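You operate a simulated robot arm through the tools that you are given. There is no shell and no other tool. Be economical: measure what you need, move in short steps, check, and stop when the job is done.

You are at the controls of a simulated robot arm. One attempt, no reset.

TASK
Put things in order on the side counter top. At the end: the red-topped black pod (marked "COCOA") stands on top of the cream pie; the green tea packet (marked "MINT") stands where the clear fly trap jar stood; the clear fly trap jar is on the teal tray; the red shaker (marked "PAPRIKA") stands on top of the small red tin (marked "TEA"); whatever was shut is shut again. Leave all else as you found it, and nothing knocked over.

It is judged by the outcome, as a careful person would: the job done as asked, and still so three seconds after it is handed in. It fails if anything else is knocked over, pushed out of place, dropped, spilled or broken.

THE ROBOT
A 6-joint arm with a two-finger parallel gripper, fixed in place. Base frame: the origin is at the foot of the arm, x ahead of it, y to its left, z up; the work surface is at about z = 0.92. Units: m, rad, N and s.
With the tool pointing down near the work surface it reaches from about 0.22 to 0.62 m from the base axis. Its first joint turns from -1.152 to 1.152 rad. Payload 2.7 kg.
The TCP is the grasp point between the finger pads, 0.023 m short of the fingertips. In the tool frame z runs along the fingers and y along their closing line. Largest opening 0.094 m; finger width 0.038, thickness 0.01; the body of the gripper, 0.054 by 0.096 m, starts 0.039 m behind the TCP.
Orientation is told as [roll, pitch, yaw] about the base's x, y, z axes, in that order, counted from this pose: with the fingers straight down and closing along the base's y, the tool's x points along the base's -x, its y along +y and its z along -z.

THE INTERFACE
- The arm moves only by the tool drive_tool. Its argument "series" is a list of rows, each an object of numbers (a shift or turn left out is 0, a gripper value left out holds the last): "ax", "ay", "az": the turn, a rotation vector about the base's x, y, z in rad; "x", "y", "z": the shift along the base's x, y, z in m; "grip": the opening, from 0 (shut) to 1 (fully open). In form: [{"ax": .., "ay": .., "az": .., "x": .., "y": .., "z": .., "grip": ..}, ...]. A call has 1 to 10 rows; each row shifts and turns the commanded pose from where the row before left it. A row lasts 0.2 s, in which the tool goes at most 0.05 m and 0.15 rad; a call with a longer step from one row to the next is refused whole, and so is a gripper value outside its range. Where a pose cannot be reached the arm comes as near as it can. A force on the tool above 40 N (or 10 N above the force at the start of the call, whichever is more), or a blocked arm, ends the call early, and 0.2 s more pass. The fingers move at their own pace (about 0.045 m/s each) and stop on an object; they squeeze with about 28 N. The grip force told is the motor's: it shows also when the fingers shut on nothing. Time passes only in rows, and 0.2 s behind the last, so rows that do not move let the fingers close. It gives the time, the measured TCP pose, the force on the tool (base axes), the opening and the grip force at its end, in the units of the frame above (readings bear some noise).
- Cameras (640 x 400 px; columns grow to the right, rows downward): "scene" is fixed at [0.0824, -0.4409, 1.4035]; the picture's right is [0.69, -0.73, 0.00], its down [-0.43, -0.40, -0.81] and it looks along [0.59, 0.56, -0.59] (base axes); focal length 214 px, centre (320, 200). "wrist" rides on the gripper at [-0.039, 0, -0.044] in the tool frame; the picture's right is [0.00, -1.00, 0.00], its down [0.97, 0.00, -0.24] and it looks along [0.24, 0.00, 0.97] (tool axes); focal length 218 px, centre (320, 200). There is no depth. A picture from a camera that has moved, and an enlarged one, comes with that camera's place and axes in the base frame and with its lens.
- get_image(camera): a new picture of that camera. No time passes.
- zoom(camera, box): a new picture of the part [left, top, right, bottom] of that camera's present view, enlarged. No time passes.
- hand_in(): hands the job in; it is judged then, once.

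Go step by step. Nothing tells you positions but the pictures and the camera data: compare them with the known pose of the tool, close in by small moves and look again before you grip or let go. The budget is 120 turns and 64 pictures, counting those below and the enlarged ones. Unless the task says otherwise, let go and move clear before handing in, and close with one line.

The tools are called after "Request:" by a JSON object that holds its "op" and its "data". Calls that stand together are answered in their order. drive_tool: Moves the arm, as the interface text tells. Its arguments: {"type":"object","properties":{"series":{"type":"array","items":{"type":"object","properties":{"ax":{"type":"number"},"ay":{"type":"number"},"az":{"type":"number"},"x":{"type":"number"},"y":{"type":"number"},"z":{"type":"number"},"grip":{"type":"number"}}}}},"required":["series"]} The other tools are called the same way: get_image (camera) takes a picture; zoom (camera, box) takes an enlarged picture of a part of a camera's view; hand_in () hands the job in.

At the start:

```text
time: 0.0
position: [0.3519, -0.0167, 1.3117]
tcp_rot: [0.001, -0.003, 0.001]
contact_force: [0.0, -0.2, 0.6]
gripper_width: 0.0941
gripper_force: 0.1
```

scene: 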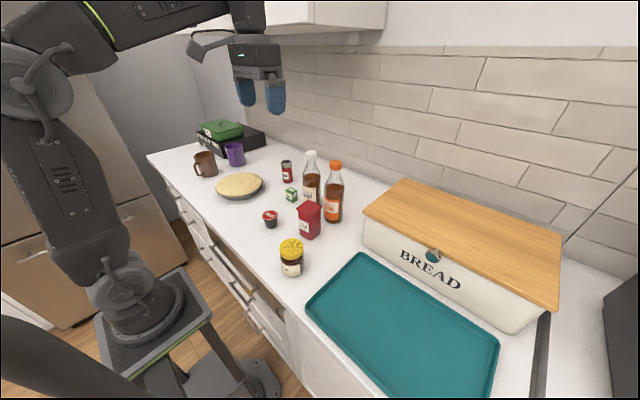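
wrist: 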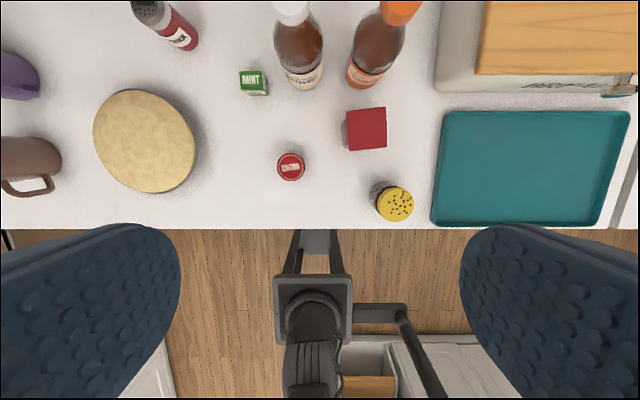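

I see the pod, pie, mint packet, a yellow-lidded jar, a red box, a shaker at the back and the teal tray. I'll zoom in to check the labels.

Request:
{"op": "zoom", "data": {"camera": "scene", "box": [180, 110, 380, 290]}}

Request:
{"op": "zoom", "data": {"camera": "wrist", "box": [80, 0, 440, 230]}}

```text
2.22 times, centred on (280, 200) of scene
camera zoom: at [0.0824, -0.4409, 1.4035], right [0.69, -0.73, 0.0], down [-0.43, -0.4, -0.81], along [0.59, 0.56, -0.59], focal length 477 px, centre (409, 200)
```

zoom: 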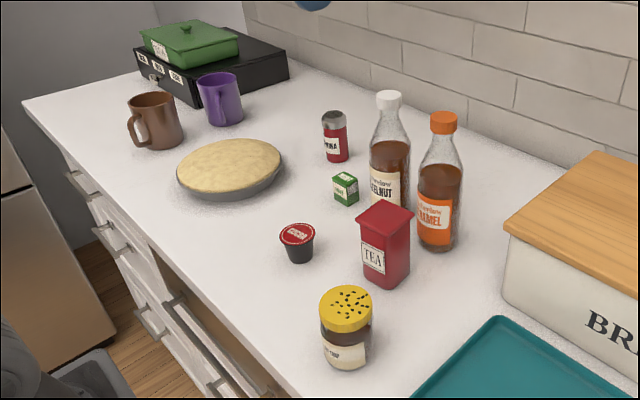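

```text
1.74 times, centred on (260, 115) of wrist
camera zoom: at [0.3916, -0.0166, 1.3559], right [0.0, -1.0, 0.0], down [-0.97, 0.0, 0.24], along [-0.24, 0.0, -0.97], focal length 380 px, centre (424, 348)
```

zoom: 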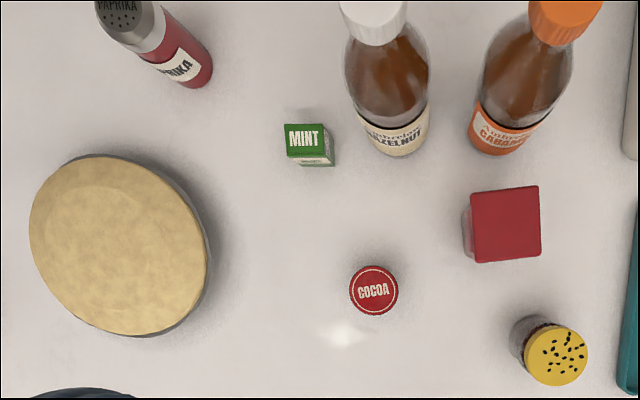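

Positions from the wrist view, as (x, y):

| Object | x | y |
|---|---|---|
| Jar | 0.295 | -0.145 |
| TEA | 0.417 | -0.086 |
| Pod | 0.355 | 0.038 |
| MINT | 0.50 | 0.093 |
| PAPRIKA | 0.57 | 0.22 |
| Pie | 0.40 | 0.29 |

The jar goes first, so I'll move above it.

Request:
{"op": "drive_tool", "data": {"series": [{"x": -0.0095, "y": -0.0213, "z": -0.03, "grip": 1}, {"x": -0.0095, "y": -0.0213, "z": -0.03}, {"x": -0.0095, "y": -0.0213, "z": -0.03}, {"x": -0.0095, "y": -0.0213, "z": -0.03}, {"x": -0.0095, "y": -0.0213, "z": -0.03}, {"x": -0.0095, "y": -0.0213, "z": -0.03}, {}]}}

Request:
{"op": "get_image", "data": {"camera": "wrist"}}

Request:
{"op": "zoom", "data": {"camera": "scene", "box": [240, 180, 360, 290]}}

```text
time: 1.6
position: [0.2944, -0.1442, 1.1312]
tcp_rot: [-0.001, -0.002, 0.0]
contact_force: [-0.4, 0.2, 0.3]
gripper_width: 0.094
gripper_force: 0.0
```

```text
59 pictures are left
camera wrist: at [0.3337, -0.1448, 1.1755], right [0.0, -1.0, 0.0], down [-0.97, 0.0, 0.24], along [-0.24, 0.0, -0.97], focal length 218 px, centre (320, 200)
```

wrist: 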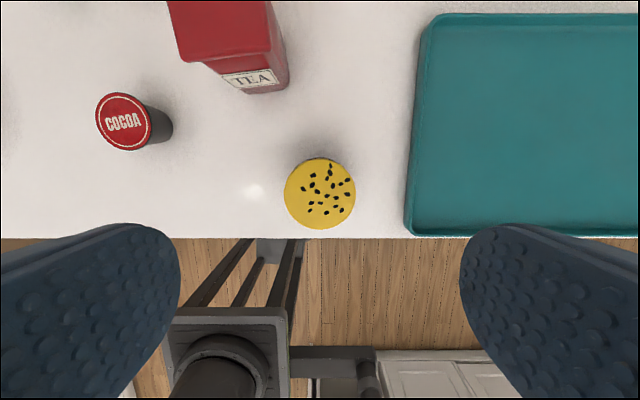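

```text
3.64 times, centred on (300, 235) of scene
camera zoom: at [0.0824, -0.4409, 1.4035], right [0.69, -0.73, 0.0], down [-0.43, -0.4, -0.81], along [0.59, 0.56, -0.59], focal length 780 px, centre (393, 73)
```

zoom: 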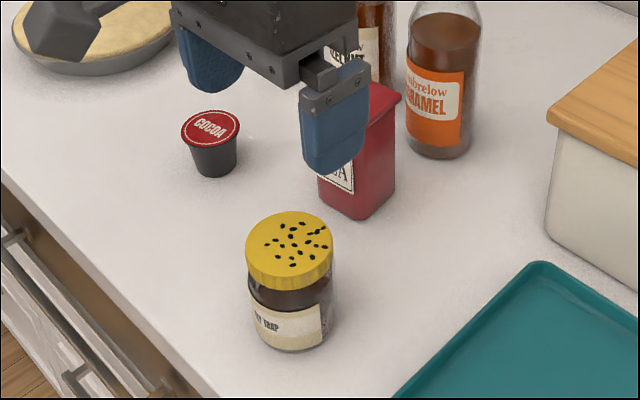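

The jar is centred under the tool, with its top at z≈0.996 and about 61 mm wide. I'll lower onto it and grip.

Request:
{"op": "drive_tool", "data": {"series": [{"y": -0.0005, "z": -0.04}, {"z": -0.04}, {"z": -0.04}, {"z": -0.025}, {"z": -0.02}, {}, {"grip": 0.4}, {"grip": 0.4}, {"grip": 0.4}, {"grip": 0.4}]}}

Request:
{"op": "get_image", "data": {"camera": "scene"}}

```text
time: 3.8
position: [0.2961, -0.1422, 0.9663]
tcp_rot: [0.0, -0.001, 0.001]
contact_force: [-0.6, -0.3, 0.2]
gripper_width: 0.059
gripper_force: 28.3
```

```text
57 pictures are left
```

scene: 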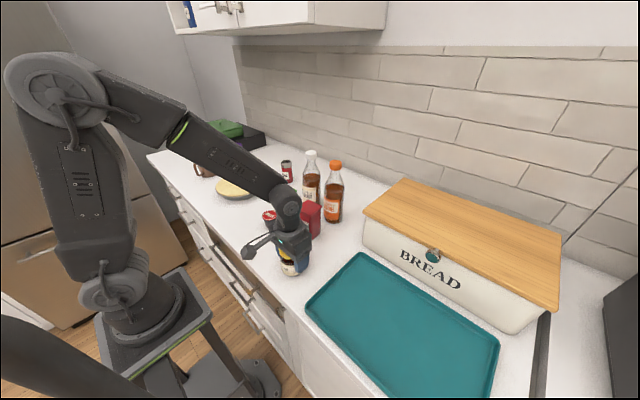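

The jar is gripped. I'll lift it and carry it over the tray.

Request:
{"op": "drive_tool", "data": {"series": [{"z": 0.025}, {"z": 0.04}, {"z": 0.03, "y": -0.02}, {"x": 0.009, "y": -0.04}, {"x": 0.009, "y": -0.04}, {"x": 0.009, "y": -0.04}, {"x": 0.009, "y": -0.04}, {"x": 0.009, "y": -0.04}, {}]}}

Request:
{"op": "get_image", "data": {"camera": "scene"}}

Request:
{"op": "get_image", "data": {"camera": "wrist"}}

```text
time: 5.8
position: [0.3424, -0.3649, 1.0614]
tcp_rot: [0.0, 0.001, 0.0]
contact_force: [-0.1, -0.4, -2.5]
gripper_width: 0.0589
gripper_force: 28.2
```

```text
56 pictures are left
```

scene: 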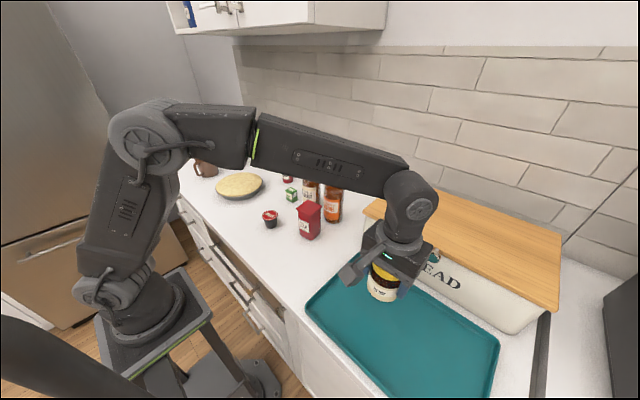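

```text
55 pictures are left
camera wrist: at [0.3804, -0.3655, 1.106], right [0.0, -1.0, 0.0], down [-0.97, 0.0, 0.24], along [-0.24, 0.0, -0.97], focal length 218 px, centre (320, 200)
```

wrist: 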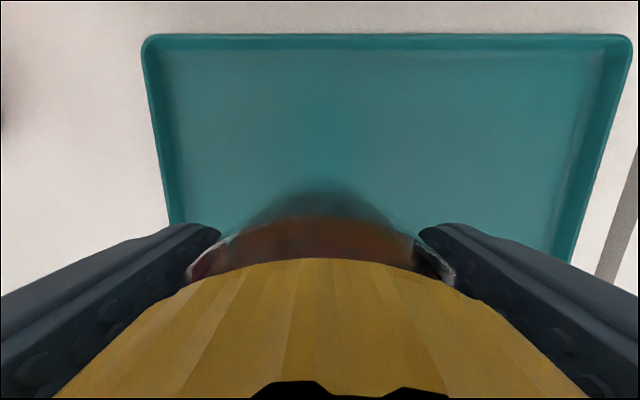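

The jar is over the tray. I'll lower it gently until I feel contact.

Request:
{"op": "drive_tool", "data": {"series": [{"z": -0.035}, {"z": -0.03}, {"z": -0.015}, {"z": -0.004}, {"z": -0.002}, {}]}}

```text
time: 7.2
position: [0.3408, -0.3636, 0.9753]
tcp_rot: [0.0, 0.0, 0.0]
contact_force: [0.7, 0.3, -2.1]
gripper_width: 0.059
gripper_force: 27.8
```

Request:
{"op": "drive_tool", "data": {"series": [{"z": -0.002}, {"z": -0.002}, {}]}}

Request:
{"op": "zoom", "data": {"camera": "scene", "box": [320, 230, 460, 330]}}

```text
time: 8.0
position: [0.3412, -0.365, 0.9719]
tcp_rot: [-0.002, -0.001, 0.0]
contact_force: [0.6, 4.1, 5.9]
gripper_width: 0.0588
gripper_force: 28.0
```

```text
4.00 times, centred on (390, 280) of scene
camera zoom: at [0.0824, -0.4408, 1.4035], right [0.69, -0.73, 0.0], down [-0.43, -0.4, -0.81], along [0.59, 0.56, -0.59], focal length 858 px, centre (40, -120)
```

zoom: 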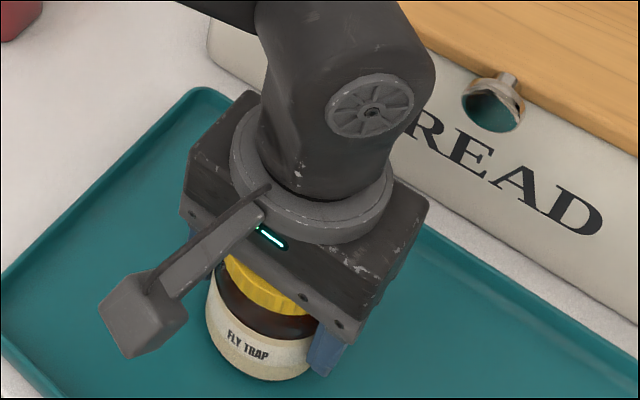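

The jar is resting on the tray. I'll release it and lift clear.

Request:
{"op": "drive_tool", "data": {"series": [{"grip": 1}, {"grip": 1}, {"grip": 1}, {"z": 0.03}, {"z": 0.04}, {"z": 0.04}, {"z": 0.04}, {"z": 0.03, "y": 0.04}, {"y": 0.049}, {"y": 0.049}]}}

Request:
{"op": "drive_tool", "data": {"series": [{"y": 0.049}, {"y": 0.049}, {"y": 0.049}, {"y": 0.049}, {"y": 0.049}, {"y": 0.049}, {"y": 0.03, "x": 0.03}, {"x": 0.03}, {"x": 0.015}, {}]}}

Request:
{"op": "get_image", "data": {"camera": "wrist"}}

Request:
{"op": "get_image", "data": {"camera": "scene"}}

```text
time: 10.2
position: [0.342, -0.226, 1.1515]
tcp_rot: [0.0, -0.001, -0.001]
contact_force: [0.1, 0.2, 0.2]
gripper_width: 0.0942
gripper_force: 0.1
```

```text
time: 12.4
position: [0.4149, 0.0974, 1.1515]
tcp_rot: [0.001, 0.0, 0.0]
contact_force: [-0.2, -0.5, -0.9]
gripper_width: 0.0937
gripper_force: 0.1
```

```text
53 pictures are left
camera wrist: at [0.4543, 0.0968, 1.1965], right [0.0, -1.0, 0.0], down [-0.97, 0.0, 0.24], along [-0.24, 0.0, -0.97], focal length 218 px, centre (320, 200)
```

wrist: 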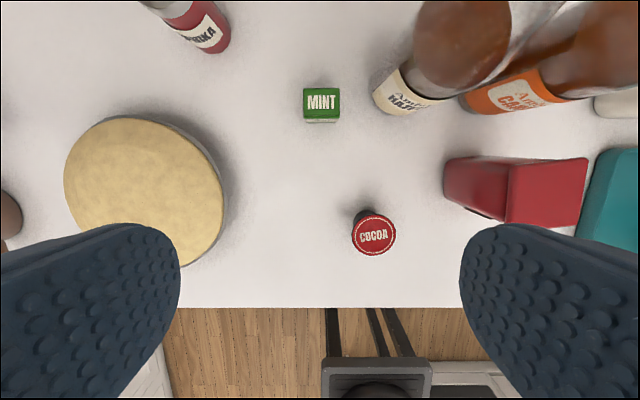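

```text
52 pictures are left
```

scene: 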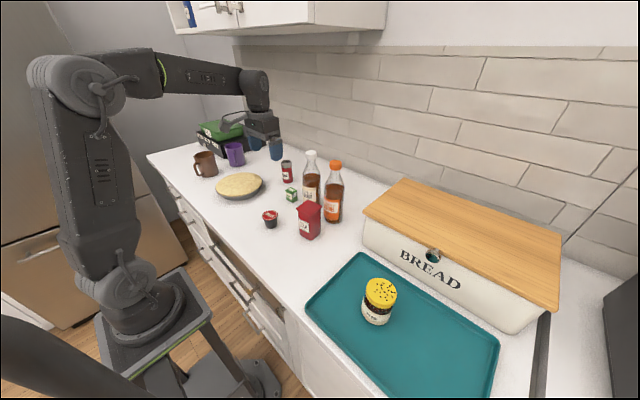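

The jar stands on the tray. MINT at about (0.50, 0.096) is close to the hazelnut bottle, so I'll come down a bit offset and look again.

Request:
{"op": "drive_tool", "data": {"series": [{"x": 0.02, "y": 0.006, "z": -0.03, "grip": 0.7}, {"x": 0.02, "z": -0.03}, {"x": 0.01}, {}]}}

Request:
{"op": "get_image", "data": {"camera": "wrist"}}

Request:
{"op": "zoom", "data": {"camera": "scene", "box": [240, 100, 360, 250]}}

```text
time: 13.4
position: [0.4672, 0.1021, 1.0928]
tcp_rot: [0.0, -0.002, -0.001]
contact_force: [0.3, -0.2, 0.2]
gripper_width: 0.0659
gripper_force: 0.1
```

```text
51 pictures are left
camera wrist: at [0.5061, 0.1035, 1.1356], right [0.0, -1.0, 0.0], down [-0.97, 0.0, 0.24], along [-0.24, 0.0, -0.97], focal length 218 px, centre (320, 200)
```

wrist: 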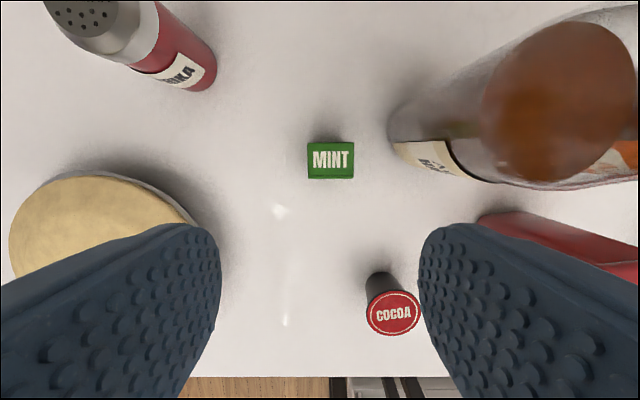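

```text
2.67 times, centred on (300, 175) of scene
camera zoom: at [0.0824, -0.4409, 1.4035], right [0.69, -0.73, 0.0], down [-0.43, -0.4, -0.81], along [0.59, 0.56, -0.59], focal length 572 px, centre (373, 267)
```

zoom: 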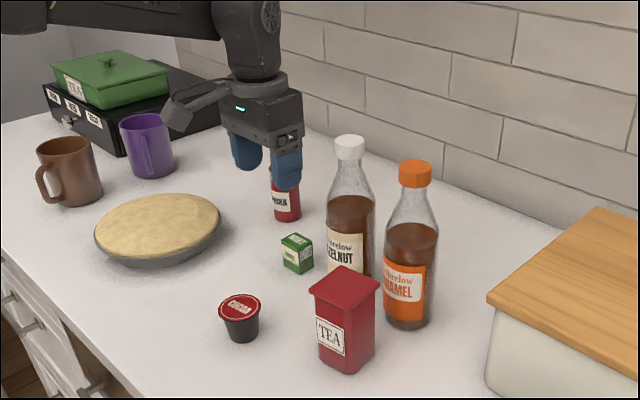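

MINT's top centre is about (0.495, 0.095) and the bottle's edge is at y≈0.04. I'll go down with the partly open gripper and grip.

Request:
{"op": "drive_tool", "data": {"series": [{"x": 0.012, "y": -0.002, "z": -0.03}, {"x": 0.01, "z": -0.03}, {"z": -0.03}, {"z": -0.025}, {"z": -0.02}, {}]}}

Request:
{"op": "get_image", "data": {"camera": "wrist"}}

Request:
{"op": "zoom", "data": {"camera": "scene", "box": [240, 100, 360, 250]}}

```text
time: 14.8
position: [0.4875, 0.0997, 0.9572]
tcp_rot: [0.0, -0.003, 0.0]
contact_force: [-0.2, -0.4, -0.1]
gripper_width: 0.066
gripper_force: 0.0
```

```text
49 pictures are left
camera wrist: at [0.5262, 0.1004, 1.0011], right [0.0, -1.0, 0.0], down [-0.97, 0.0, 0.24], along [-0.24, 0.0, -0.97], focal length 218 px, centre (320, 200)
```

wrist: 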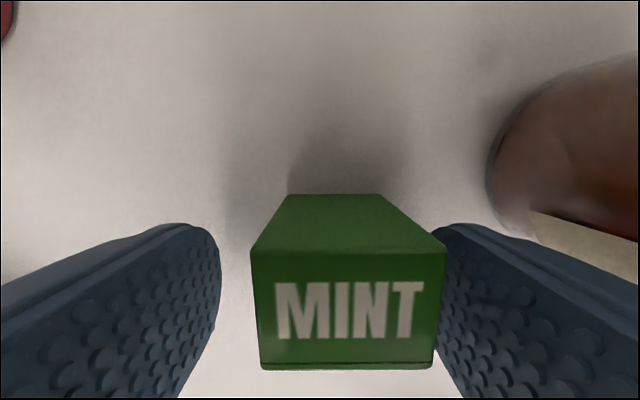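

```text
2.67 times, centred on (300, 175) of scene
camera zoom: at [0.0824, -0.4409, 1.4035], right [0.69, -0.73, 0.0], down [-0.43, -0.4, -0.81], along [0.59, 0.56, -0.59], focal length 572 px, centre (373, 267)
```

zoom: 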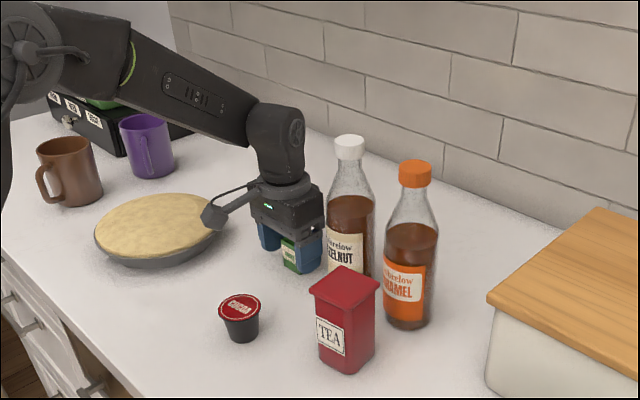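

MINT sits between the pads. Closing and lifting.

Request:
{"op": "drive_tool", "data": {"series": [{"grip": 0.2}, {"grip": 0.2}, {"grip": 0.2}, {"grip": 0.2}, {"z": 0.01}, {"z": 0.03}, {"z": 0.04, "x": -0.01}, {"z": 0.04, "x": -0.02}, {}]}}

Request:
{"op": "get_image", "data": {"camera": "wrist"}}

Request:
{"op": "get_image", "data": {"camera": "scene"}}

```text
time: 16.8
position: [0.4576, 0.1023, 1.0784]
tcp_rot: [0.0, -0.001, 0.0]
contact_force: [-0.2, -0.5, -0.2]
gripper_width: 0.0349
gripper_force: 28.1
```

```text
47 pictures are left
camera wrist: at [0.4962, 0.1017, 1.1218], right [0.0, -1.0, 0.0], down [-0.97, 0.0, 0.24], along [-0.24, 0.0, -0.97], focal length 218 px, centre (320, 200)
```

wrist: 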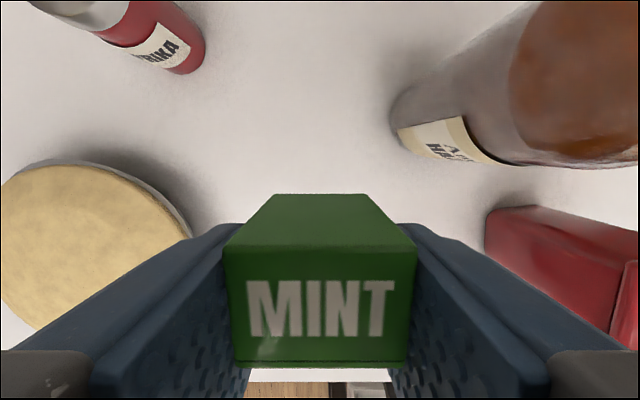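

```text
46 pictures are left
```

scene: 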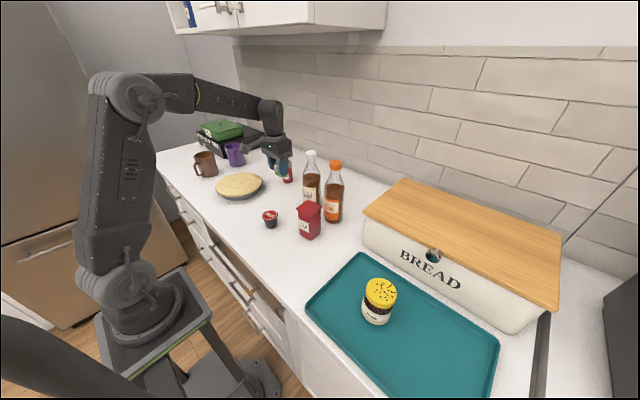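

MINT is held, so I'll carry it to the jar's old spot at (0.295, -0.145).

Request:
{"op": "drive_tool", "data": {"series": [{"x": -0.039, "y": -0.027, "z": 0.01}, {"x": -0.039, "y": -0.027, "z": 0.01}, {"x": -0.04, "y": -0.027}, {"x": -0.011, "y": -0.0415}, {"x": -0.011, "y": -0.0415}, {"x": -0.011, "y": -0.0415}, {"x": -0.011, "y": -0.0415}, {}]}}

Request:
{"op": "drive_tool", "data": {"series": [{"z": -0.04}, {"z": -0.04}, {"z": -0.03}, {"z": -0.02}, {}]}}

Request:
{"op": "zoom", "data": {"camera": "scene", "box": [220, 190, 360, 290]}}

```text
time: 18.6
position: [0.2945, -0.1469, 1.0978]
tcp_rot: [0.001, -0.001, 0.0]
contact_force: [0.7, -0.5, -0.4]
gripper_width: 0.0346
gripper_force: 28.0
```

```text
time: 19.8
position: [0.2969, -0.1452, 0.9668]
tcp_rot: [0.001, 0.0, 0.0]
contact_force: [0.6, -0.4, -0.8]
gripper_width: 0.0348
gripper_force: 28.4
```

```text
4.00 times, centred on (290, 240) of scene
camera zoom: at [0.0824, -0.4409, 1.4035], right [0.69, -0.73, 0.0], down [-0.43, -0.4, -0.81], along [0.59, 0.56, -0.59], focal length 858 px, centre (440, 40)
```

zoom: 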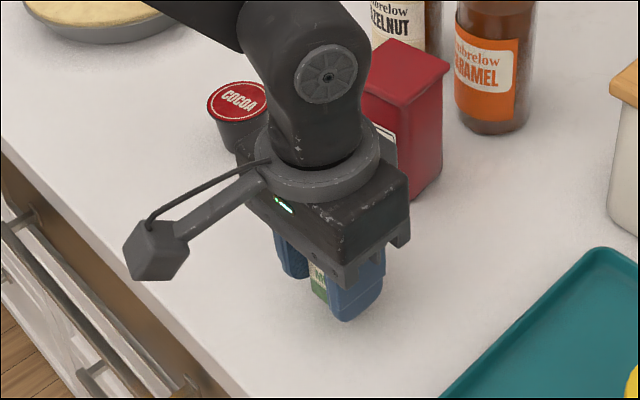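

Clear of TEA. I'll lower the last 10 mm to contact.

Request:
{"op": "drive_tool", "data": {"series": [{"x": -0.001, "z": -0.005}, {"z": -0.003}, {"z": -0.002}, {}]}}

```text
time: 20.8
position: [0.2958, -0.1459, 0.9567]
tcp_rot: [0.0, 0.0, 0.001]
contact_force: [0.1, -0.1, -0.1]
gripper_width: 0.0351
gripper_force: 27.9
```

Request:
{"op": "drive_tool", "data": {"series": [{"z": -0.0015}, {}]}}

```text
time: 21.4
position: [0.295, -0.1465, 0.9561]
tcp_rot: [-0.002, -0.003, 0.001]
contact_force: [-4.6, 2.6, 24.4]
gripper_width: 0.0347
gripper_force: 28.0
```

It's in contact with the counter. I'll release, lift and go above the pod.

Request:
{"op": "drive_tool", "data": {"series": [{"z": 0.0012}, {"grip": 0.75}, {"grip": 0.75}, {"grip": 0.75}, {"z": 0.03}, {"z": 0.04}, {"z": 0.03}, {}]}}

Request:
{"op": "drive_tool", "data": {"series": [{"x": 0.01, "y": 0.045}, {"x": 0.01, "y": 0.045}, {"x": 0.015, "y": 0.045}, {"x": 0.016, "y": 0.045}, {}]}}

Request:
{"op": "get_image", "data": {"camera": "wrist"}}

Request:
{"op": "zoom", "data": {"camera": "scene", "box": [200, 150, 400, 290]}}

```text
time: 23.2
position: [0.2948, -0.1451, 1.0572]
tcp_rot: [0.002, -0.002, 0.0]
contact_force: [0.4, -0.9, -0.2]
gripper_width: 0.0705
gripper_force: 0.0
```

```text
time: 24.4
position: [0.3456, 0.0341, 1.0559]
tcp_rot: [0.0, -0.001, 0.001]
contact_force: [-0.8, -0.3, 1.2]
gripper_width: 0.0707
gripper_force: 0.1
```

```text
44 pictures are left
camera wrist: at [0.3845, 0.0337, 1.1002], right [0.0, -1.0, 0.0], down [-0.97, 0.0, 0.24], along [-0.24, 0.0, -0.97], focal length 218 px, centre (320, 200)
```

wrist: 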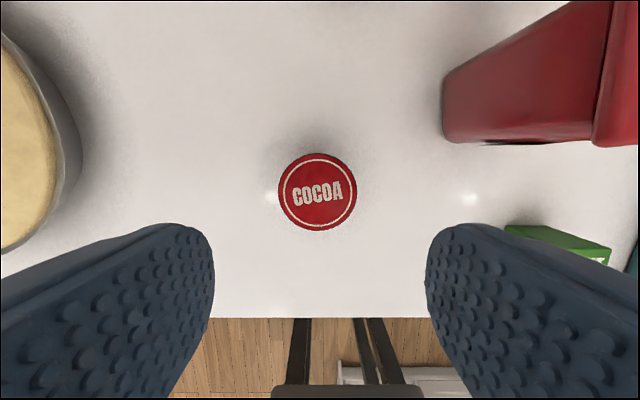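

```text
2.86 times, centred on (300, 220) of scene
camera zoom: at [0.0824, -0.4409, 1.4035], right [0.69, -0.73, 0.0], down [-0.43, -0.4, -0.81], along [0.59, 0.56, -0.59], focal length 613 px, centre (377, 143)
```

zoom: 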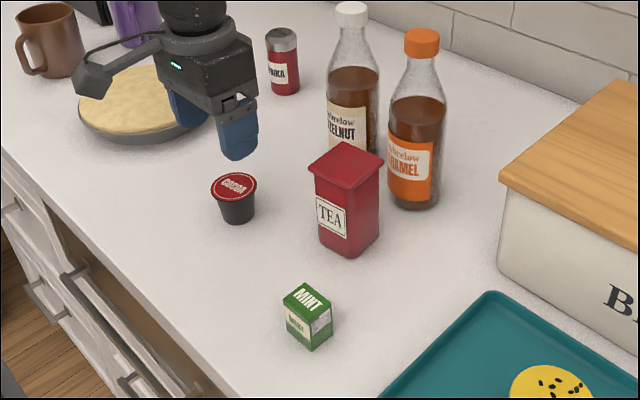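

MINT stands well on the jar's spot. The pod is at (0.357, 0.035), about 49 mm across. I'll descend on it and grip.

Request:
{"op": "drive_tool", "data": {"series": [{"x": 0.011, "y": 0.001, "z": -0.03}, {"z": -0.03}, {"z": -0.02}, {"z": -0.015}, {}, {"grip": 0.25}, {"grip": 0.25}, {"grip": 0.25}, {"grip": 0.25}]}}

Request:
{"op": "get_image", "data": {"camera": "wrist"}}

Request:
{"op": "zoom", "data": {"camera": "scene", "box": [220, 170, 320, 240]}}

```text
time: 26.4
position: [0.355, 0.0368, 0.9609]
tcp_rot: [-0.001, -0.002, 0.0]
contact_force: [-0.5, -0.5, -0.3]
gripper_width: 0.0481
gripper_force: 27.9
```

```text
42 pictures are left
camera wrist: at [0.394, 0.0356, 1.0055], right [0.0, -1.0, 0.0], down [-0.97, 0.0, 0.24], along [-0.24, 0.0, -0.97], focal length 218 px, centre (320, 200)
```

wrist: 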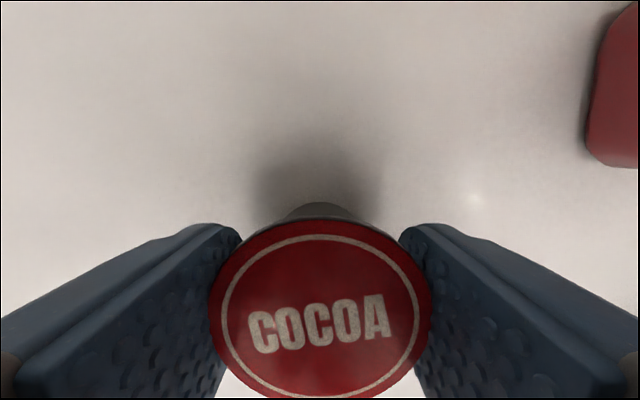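

```text
5.71 times, centred on (270, 205) of scene
camera zoom: at [0.0824, -0.4409, 1.4035], right [0.69, -0.73, 0.0], down [-0.43, -0.4, -0.81], along [0.59, 0.56, -0.59], focal length 1226 px, centre (606, 171)
```

zoom: 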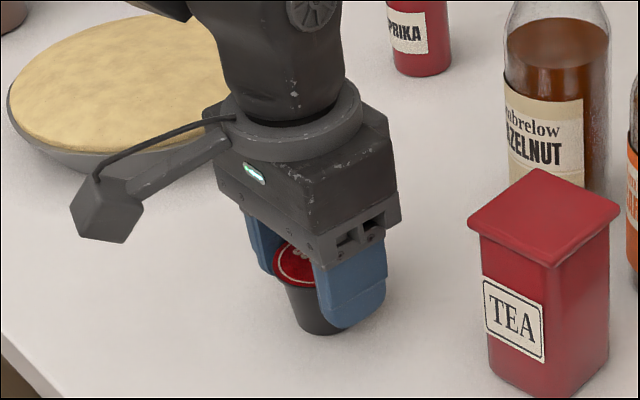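

The pod is held. I'll lift it and carry it over the pie, whose centre is about (0.402, 0.291).

Request:
{"op": "drive_tool", "data": {"series": [{"z": 0.02}, {"z": 0.04}, {"z": 0.04}, {"x": 0.0077, "y": 0.0423}, {"x": 0.0077, "y": 0.0423}, {"x": 0.0077, "y": 0.0423}, {"x": 0.0077, "y": 0.0423}, {"x": 0.0077, "y": 0.0423}, {"x": 0.0077, "y": 0.0423}, {}]}}

Request:
{"op": "get_image", "data": {"camera": "wrist"}}

Request:
{"op": "zoom", "data": {"camera": "scene", "box": [180, 100, 320, 220]}}

```text
time: 28.6
position: [0.4028, 0.2891, 1.0627]
tcp_rot: [0.001, 0.0, -0.001]
contact_force: [-0.9, 0.3, -1.2]
gripper_width: 0.0483
gripper_force: 28.0
```

```text
40 pictures are left
camera wrist: at [0.4412, 0.2896, 1.1058], right [0.0, -1.0, 0.0], down [-0.97, 0.0, 0.24], along [-0.24, 0.0, -0.97], focal length 218 px, centre (320, 200)
```

wrist: 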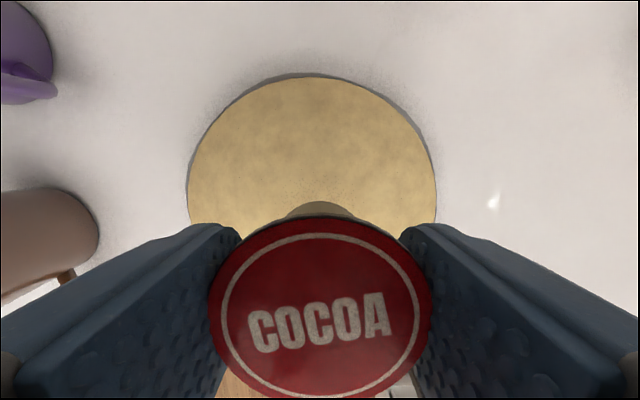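

```text
3.33 times, centred on (250, 160) of scene
camera zoom: at [0.0824, -0.4409, 1.4035], right [0.69, -0.73, 0.0], down [-0.43, -0.4, -0.81], along [0.59, 0.56, -0.59], focal length 715 px, centre (553, 333)
```

zoom: 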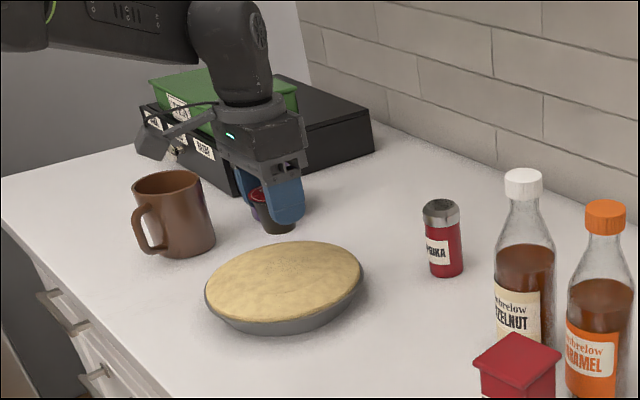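

The pod is over the pie's centre (within about 4 mm in y). I'll lower it and feel for contact.

Request:
{"op": "drive_tool", "data": {"series": [{"y": 0.004, "x": -0.002, "z": -0.025}, {"z": -0.015}, {"z": -0.005}, {}]}}

Request:
{"op": "zoom", "data": {"camera": "scene", "box": [200, 130, 300, 210]}}

```text
time: 29.6
position: [0.3998, 0.2922, 1.0154]
tcp_rot: [-0.003, 0.001, 0.0]
contact_force: [0.2, -0.1, -1.4]
gripper_width: 0.0484
gripper_force: 27.6
```

```text
5.00 times, centred on (250, 170) of scene
camera zoom: at [0.0824, -0.4409, 1.4035], right [0.69, -0.73, 0.0], down [-0.43, -0.4, -0.81], along [0.59, 0.56, -0.59], focal length 1072 px, centre (670, 350)
```

zoom: 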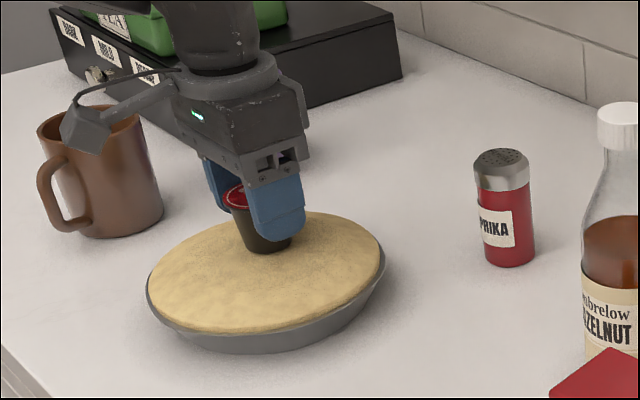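

Request:
{"op": "drive_tool", "data": {"series": [{"z": -0.004}, {"z": -0.003}, {"z": -0.002}, {}]}}

```text
time: 30.6
position: [0.4024, 0.2929, 1.0093]
tcp_rot: [0.003, -0.004, 0.001]
contact_force: [2.7, 1.5, 21.8]
gripper_width: 0.0484
gripper_force: 27.9
```

Contact at TCP z≈1.009. I'll ease off and release.

Request:
{"op": "drive_tool", "data": {"series": [{"z": 0.002}, {}]}}

Request:
{"op": "zoom", "data": {"camera": "scene", "box": [200, 130, 300, 210]}}

```text
time: 31.2
position: [0.4015, 0.2928, 1.0082]
tcp_rot: [-0.001, 0.0, -0.002]
contact_force: [5.3, 2.9, 10.4]
gripper_width: 0.0481
gripper_force: 28.1
```

```text
5.00 times, centred on (250, 170) of scene
camera zoom: at [0.0824, -0.4409, 1.4035], right [0.69, -0.73, 0.0], down [-0.43, -0.4, -0.81], along [0.59, 0.56, -0.59], focal length 1072 px, centre (670, 350)
```

zoom: 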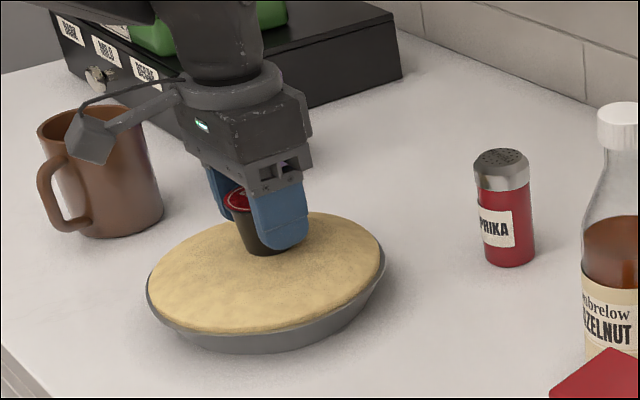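

Request:
{"op": "drive_tool", "data": {"series": [{"z": 0.0005, "grip": 0.58}, {"grip": 0.7}, {"grip": 0.7}, {"z": 0.02}, {"z": 0.03}, {"z": 0.04}, {"z": 0.04}, {}]}}

Request:
{"op": "get_image", "data": {"camera": "wrist"}}

Request:
{"op": "zoom", "data": {"camera": "scene", "box": [200, 120, 340, 230]}}

```text
time: 33.0
position: [0.3994, 0.2938, 1.1396]
tcp_rot: [-0.001, 0.001, 0.002]
contact_force: [-0.4, 0.0, 0.1]
gripper_width: 0.0658
gripper_force: 0.0
```

```text
36 pictures are left
camera wrist: at [0.4388, 0.2939, 1.1841], right [0.0, -1.0, 0.0], down [-0.97, 0.0, 0.24], along [-0.24, 0.0, -0.97], focal length 218 px, centre (320, 200)
```

wrist: 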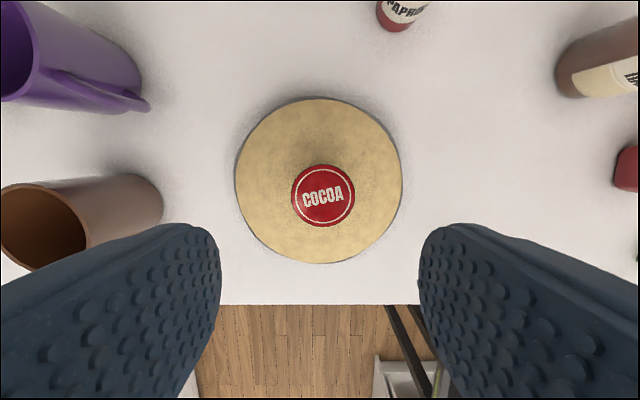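

```text
3.64 times, centred on (270, 175) of scene
camera zoom: at [0.0824, -0.4409, 1.4035], right [0.69, -0.73, 0.0], down [-0.43, -0.4, -0.81], along [0.59, 0.56, -0.59], focal length 780 px, centre (502, 291)
```

zoom: 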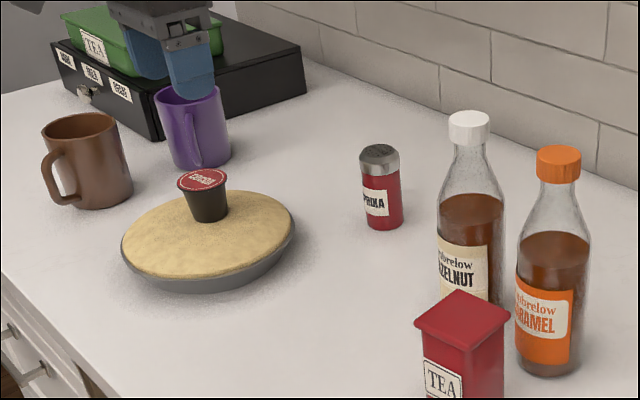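

The pod stands centred on the pie. Next is PAPRIKA at about (0.575, 0.215); I'll approach for a closer look.

Request:
{"op": "drive_tool", "data": {"series": [{"x": 0.03, "y": -0.02}, {"x": 0.03, "y": -0.02}, {"x": 0.03, "y": -0.02}, {"x": 0.03, "y": -0.02}, {"x": 0.01, "z": -0.02}, {}]}}

Request:
{"op": "get_image", "data": {"camera": "wrist"}}

```text
time: 34.4
position: [0.5285, 0.2156, 1.1228]
tcp_rot: [0.002, 0.0, -0.001]
contact_force: [-0.6, 0.3, 0.4]
gripper_width: 0.0659
gripper_force: 0.1
```

```text
34 pictures are left
camera wrist: at [0.5681, 0.2155, 1.166], right [0.0, -1.0, 0.0], down [-0.97, 0.0, 0.24], along [-0.24, 0.0, -0.97], focal length 218 px, centre (320, 200)
```

wrist: 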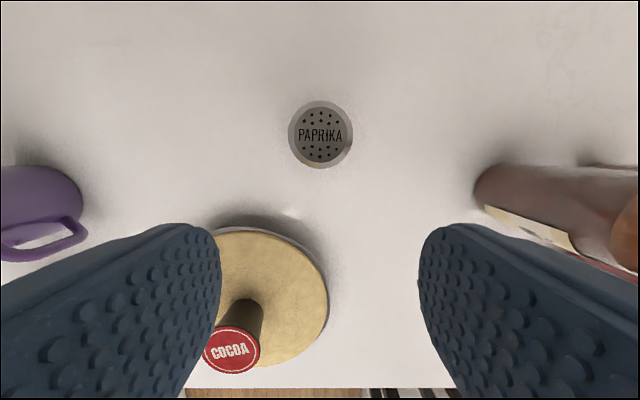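

The shaker is at (0.577, 0.2155) with its top at z≈1.008. I'll move over it and lower partway, checking reach.

Request:
{"op": "drive_tool", "data": {"series": [{"x": 0.024}, {"x": 0.024}, {"z": -0.04}, {"z": -0.03}, {}]}}

Request:
{"op": "get_image", "data": {"camera": "wrist"}}

```text
time: 35.6
position: [0.5611, 0.2044, 1.0423]
tcp_rot: [0.001, -0.002, 0.001]
contact_force: [-0.2, 1.5, -0.2]
gripper_width: 0.0655
gripper_force: 0.0
out of reach, approached as far as the arm can: row 2
```

```text
33 pictures are left
camera wrist: at [0.6005, 0.2043, 1.0861], right [0.0, -1.0, 0.0], down [-0.97, 0.0, 0.24], along [-0.24, 0.0, -0.97], focal length 218 px, centre (320, 200)
```

wrist: 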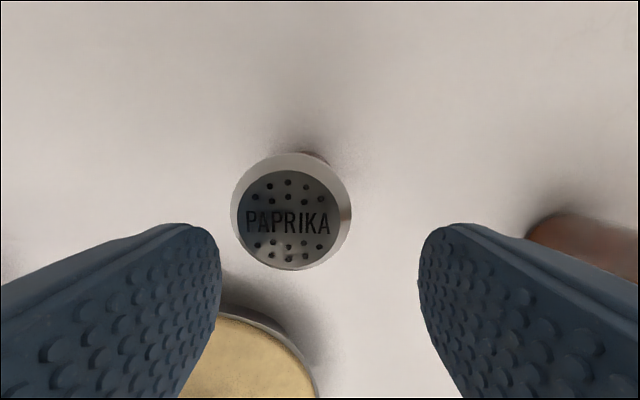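

The arm was clamped short (0.561, 0.204). I'll try for the missing ~15 mm at this lower height.

Request:
{"op": "drive_tool", "data": {"series": [{"x": 0.007, "y": 0.011}, {"x": 0.007}, {}]}}

```text
time: 36.4
position: [0.5762, 0.2154, 1.0421]
tcp_rot: [-0.001, 0.0, 0.001]
contact_force: [-0.1, 0.0, -0.2]
gripper_width: 0.0656
gripper_force: 0.1
```

Reached, and centred over the shaker. I'll lower to z≈0.985 and check before gripping.

Request:
{"op": "drive_tool", "data": {"series": [{"z": -0.025}, {"z": -0.02}, {"z": -0.012}, {}]}}

Request:
{"op": "get_image", "data": {"camera": "wrist"}}

Request:
{"op": "zoom", "data": {"camera": "scene", "box": [220, 110, 360, 220]}}

```text
time: 37.4
position: [0.5763, 0.2163, 0.9857]
tcp_rot: [0.0, -0.002, -0.001]
contact_force: [0.2, -0.3, -1.2]
gripper_width: 0.0659
gripper_force: 0.1
```

```text
32 pictures are left
camera wrist: at [0.6152, 0.2167, 1.0297], right [0.0, -1.0, 0.0], down [-0.97, 0.0, 0.24], along [-0.24, 0.0, -0.97], focal length 218 px, centre (320, 200)
```

wrist: 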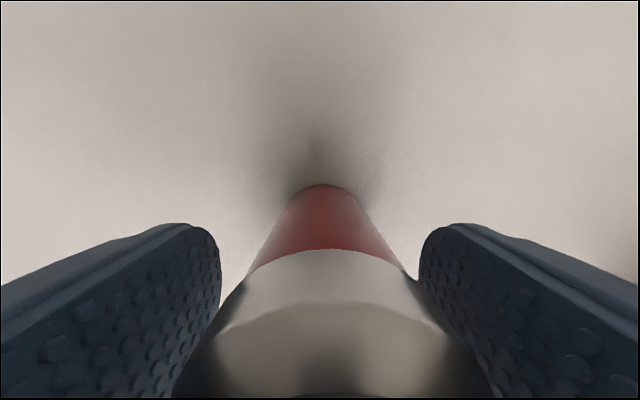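

```text
3.64 times, centred on (290, 165) of scene
camera zoom: at [0.0824, -0.4409, 1.4035], right [0.69, -0.73, 0.0], down [-0.43, -0.4, -0.81], along [0.59, 0.56, -0.59], focal length 780 px, centre (429, 327)
```

zoom: 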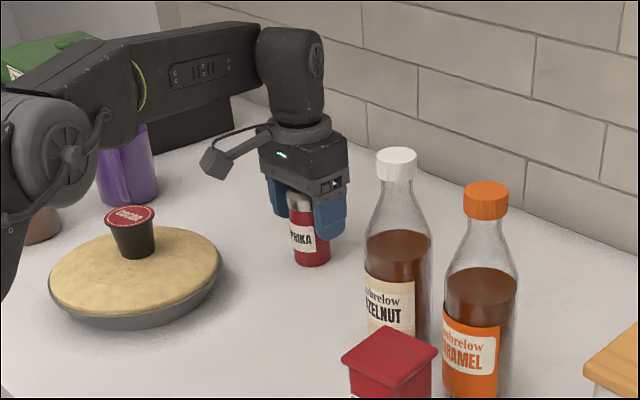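

The shaker is between the pads. I'll grip, lift, and retract toward the base.

Request:
{"op": "drive_tool", "data": {"series": [{"grip": 0.2}, {"grip": 0.2}, {"grip": 0.2}, {"grip": 0.2}, {"z": 0.01}, {"z": 0.025}, {"z": 0.02, "x": -0.01}, {"x": -0.035, "y": -0.015, "z": 0.01}, {}]}}

Request:
{"op": "get_image", "data": {"camera": "scene"}}

```text
time: 39.4
position: [0.5302, 0.2017, 1.0492]
tcp_rot: [-0.001, -0.001, 0.0]
contact_force: [-0.9, 0.2, -1.3]
gripper_width: 0.0452
gripper_force: 28.5
```

```text
30 pictures are left
```

scene: 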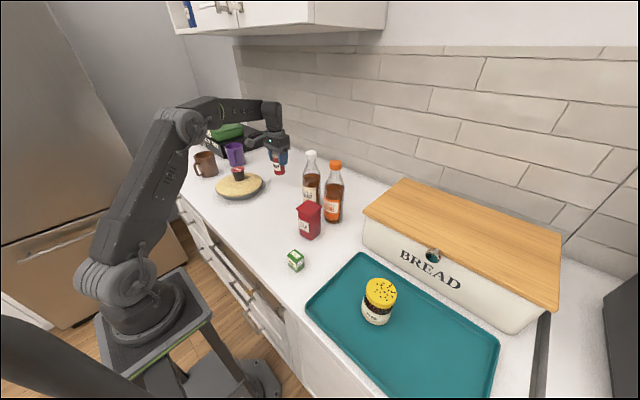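

PAPRIKA is held. I'll swing it round in front of the bottles at height.

Request:
{"op": "drive_tool", "data": {"series": [{"x": -0.025, "y": -0.013, "z": 0.035}, {"x": -0.025, "y": -0.013, "z": 0.035}, {"x": -0.025, "y": -0.013, "z": 0.035}, {"x": -0.03, "y": -0.03, "z": 0.01}, {"x": -0.03, "y": -0.03, "z": 0.01}, {"x": -0.03, "y": -0.03}, {"x": -0.01, "y": -0.03}, {"y": -0.035}, {"y": -0.035}, {}]}}

Request:
{"op": "get_image", "data": {"camera": "wrist"}}

Request:
{"op": "get_image", "data": {"camera": "scene"}}

```text
time: 41.6
position: [0.3549, -0.0279, 1.1738]
tcp_rot: [0.0, -0.002, 0.0]
contact_force: [0.2, 0.0, -1.6]
gripper_width: 0.0452
gripper_force: 27.8
```

```text
29 pictures are left
camera wrist: at [0.3947, -0.0273, 1.2193], right [0.0, -1.0, 0.0], down [-0.97, 0.0, 0.24], along [-0.24, 0.0, -0.97], focal length 218 px, centre (320, 200)
```

wrist: 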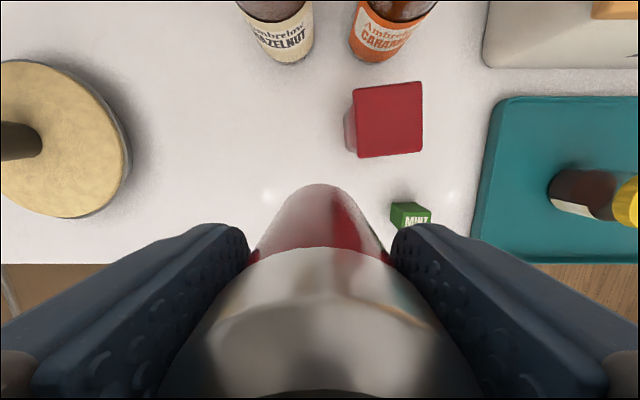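

```text
28 pictures are left
```

scene: 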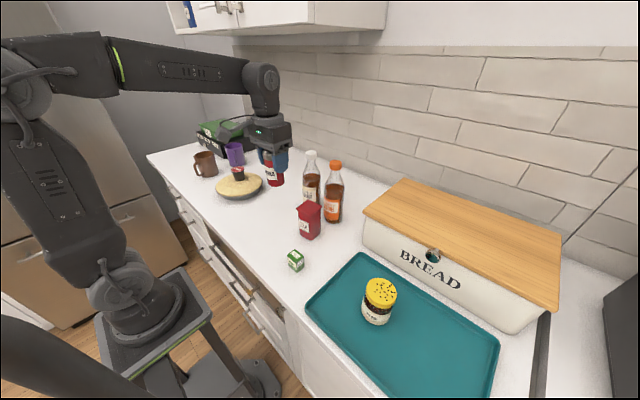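

The red TEA tin's top centre is about (0.4155, -0.083) at z≈1.025. I'll bring the shaker over it and partly down.

Request:
{"op": "drive_tool", "data": {"series": [{"x": 0.02, "y": -0.0185}, {"x": 0.02, "y": -0.0185}, {"x": 0.0205, "y": -0.0185}, {"z": -0.03}, {"z": -0.025}, {}]}}

Request:
{"op": "get_image", "data": {"camera": "wrist"}}

Request:
{"op": "zoom", "data": {"camera": "scene", "box": [250, 140, 370, 250]}}

```text
time: 43.0
position: [0.4174, -0.0837, 1.12]
tcp_rot: [-0.001, 0.0, 0.001]
contact_force: [-0.1, 1.2, -1.5]
gripper_width: 0.0451
gripper_force: 28.3
```

```text
27 pictures are left
camera wrist: at [0.456, -0.0842, 1.1646], right [0.0, -1.0, 0.0], down [-0.97, 0.0, 0.24], along [-0.24, 0.0, -0.97], focal length 218 px, centre (320, 200)
```

wrist: 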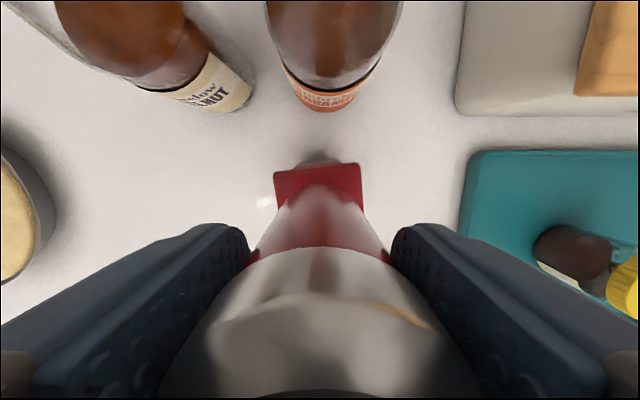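

```text
3.64 times, centred on (310, 195) of scene
camera zoom: at [0.0824, -0.4409, 1.4035], right [0.69, -0.73, 0.0], down [-0.43, -0.4, -0.81], along [0.59, 0.56, -0.59], focal length 780 px, centre (356, 218)
```

zoom: 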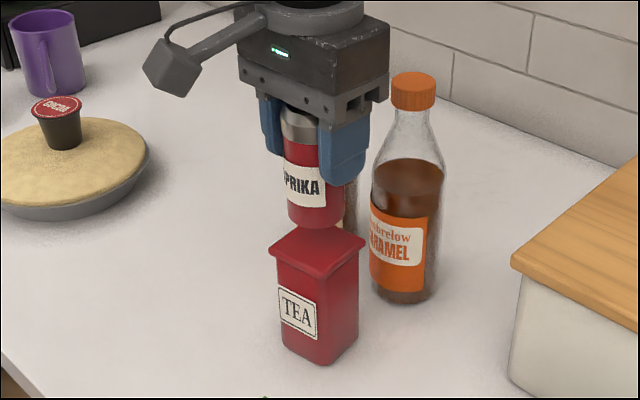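

Aligned within a few mm. Lowering to contact.

Request:
{"op": "drive_tool", "data": {"series": [{"x": -0.0015, "y": 0.001, "z": -0.015}, {"z": -0.007}, {"z": -0.003}, {}]}}

Request:
{"op": "zoom", "data": {"camera": "scene", "box": [270, 160, 350, 250]}}

```text
time: 44.0
position: [0.4163, -0.0824, 1.0951]
tcp_rot: [-0.001, -0.003, 0.0]
contact_force: [-0.6, 0.1, -1.8]
gripper_width: 0.0452
gripper_force: 27.7
```

```text
4.44 times, centred on (310, 205) of scene
camera zoom: at [0.0824, -0.4409, 1.4035], right [0.69, -0.73, 0.0], down [-0.43, -0.4, -0.81], along [0.59, 0.56, -0.59], focal length 953 px, centre (364, 178)
```

zoom: 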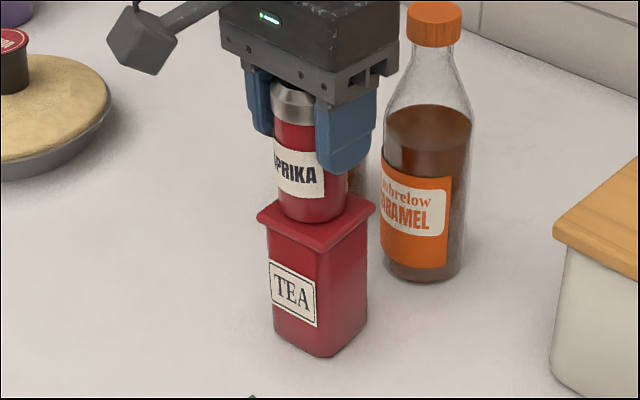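

Request:
{"op": "drive_tool", "data": {"series": [{"z": -0.002}, {"z": -0.002}, {}]}}

```text
time: 44.8
position: [0.4154, -0.083, 1.0919]
tcp_rot: [-0.002, -0.005, 0.0]
contact_force: [-1.9, 2.7, 18.3]
gripper_width: 0.0452
gripper_force: 28.1
```

Contact. I'll ease off a hair, open gently and check before lifting.

Request:
{"op": "drive_tool", "data": {"series": [{"z": 0.001}, {"grip": 0.55}, {"grip": 0.65}, {"grip": 0.7}, {}]}}

Request:
{"op": "zoom", "data": {"camera": "scene", "box": [270, 160, 350, 250]}}

```text
time: 46.0
position: [0.4161, -0.0822, 1.0923]
tcp_rot: [-0.002, 0.0, 0.0]
contact_force: [-0.4, 0.3, 0.4]
gripper_width: 0.0655
gripper_force: 0.0
```

```text
4.44 times, centred on (310, 205) of scene
camera zoom: at [0.0824, -0.4409, 1.4035], right [0.69, -0.73, 0.0], down [-0.43, -0.4, -0.81], along [0.59, 0.56, -0.59], focal length 953 px, centre (364, 178)
```

zoom: 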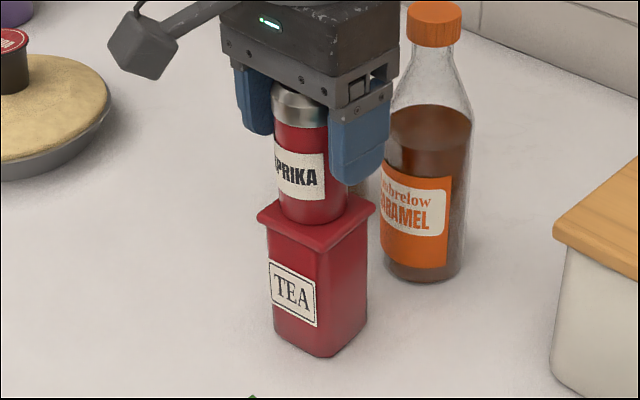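

It stands freely. Lifting straight up and clear.

Request:
{"op": "drive_tool", "data": {"series": [{"z": 0.015}, {"z": 0.03}, {"z": 0.04}, {"z": 0.04}, {"x": -0.03, "z": 0.03}, {"x": -0.03}, {}, {}]}}

Request:
{"op": "get_image", "data": {"camera": "scene"}}

Request:
{"op": "get_image", "data": {"camera": "wrist"}}

```text
time: 47.8
position: [0.3557, -0.0825, 1.2476]
tcp_rot: [0.001, 0.0, -0.001]
contact_force: [-0.9, 0.4, 0.4]
gripper_width: 0.0659
gripper_force: 0.0
```

```text
23 pictures are left
```

scene: 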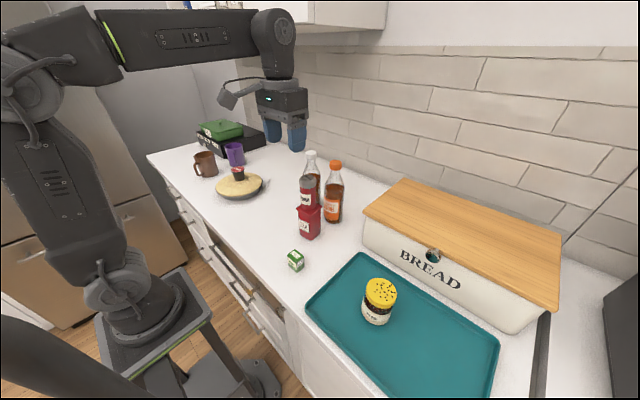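

```text
22 pictures are left
camera wrist: at [0.3942, -0.0824, 1.2912], right [0.0, -1.0, 0.0], down [-0.97, 0.0, 0.24], along [-0.24, 0.0, -0.97], focal length 218 px, centre (320, 200)
```

wrist: 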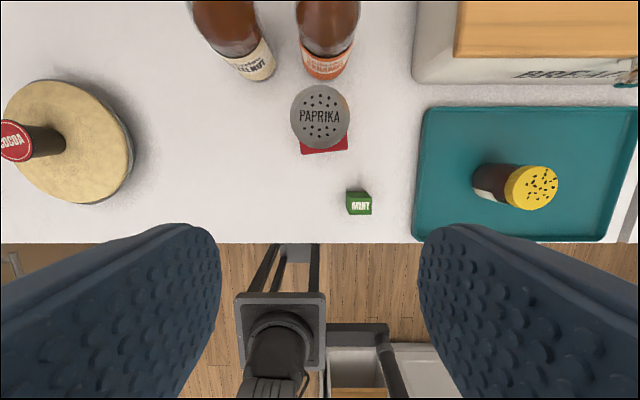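

All four items are in place and standing, nothing else has moved, and the gripper is clear. Handing in.

Request:
{"op": "hand_in", "data": {}}

```text
The job is handed in.
```

I've handed the job in. COCOA is on the pie, MINT is where the fly trap jar stood, the jar is on the teal tray and PAPRIKA is on the red TEA tin. Nothing shut was opened, and the last pictures show nothing else disturbed.
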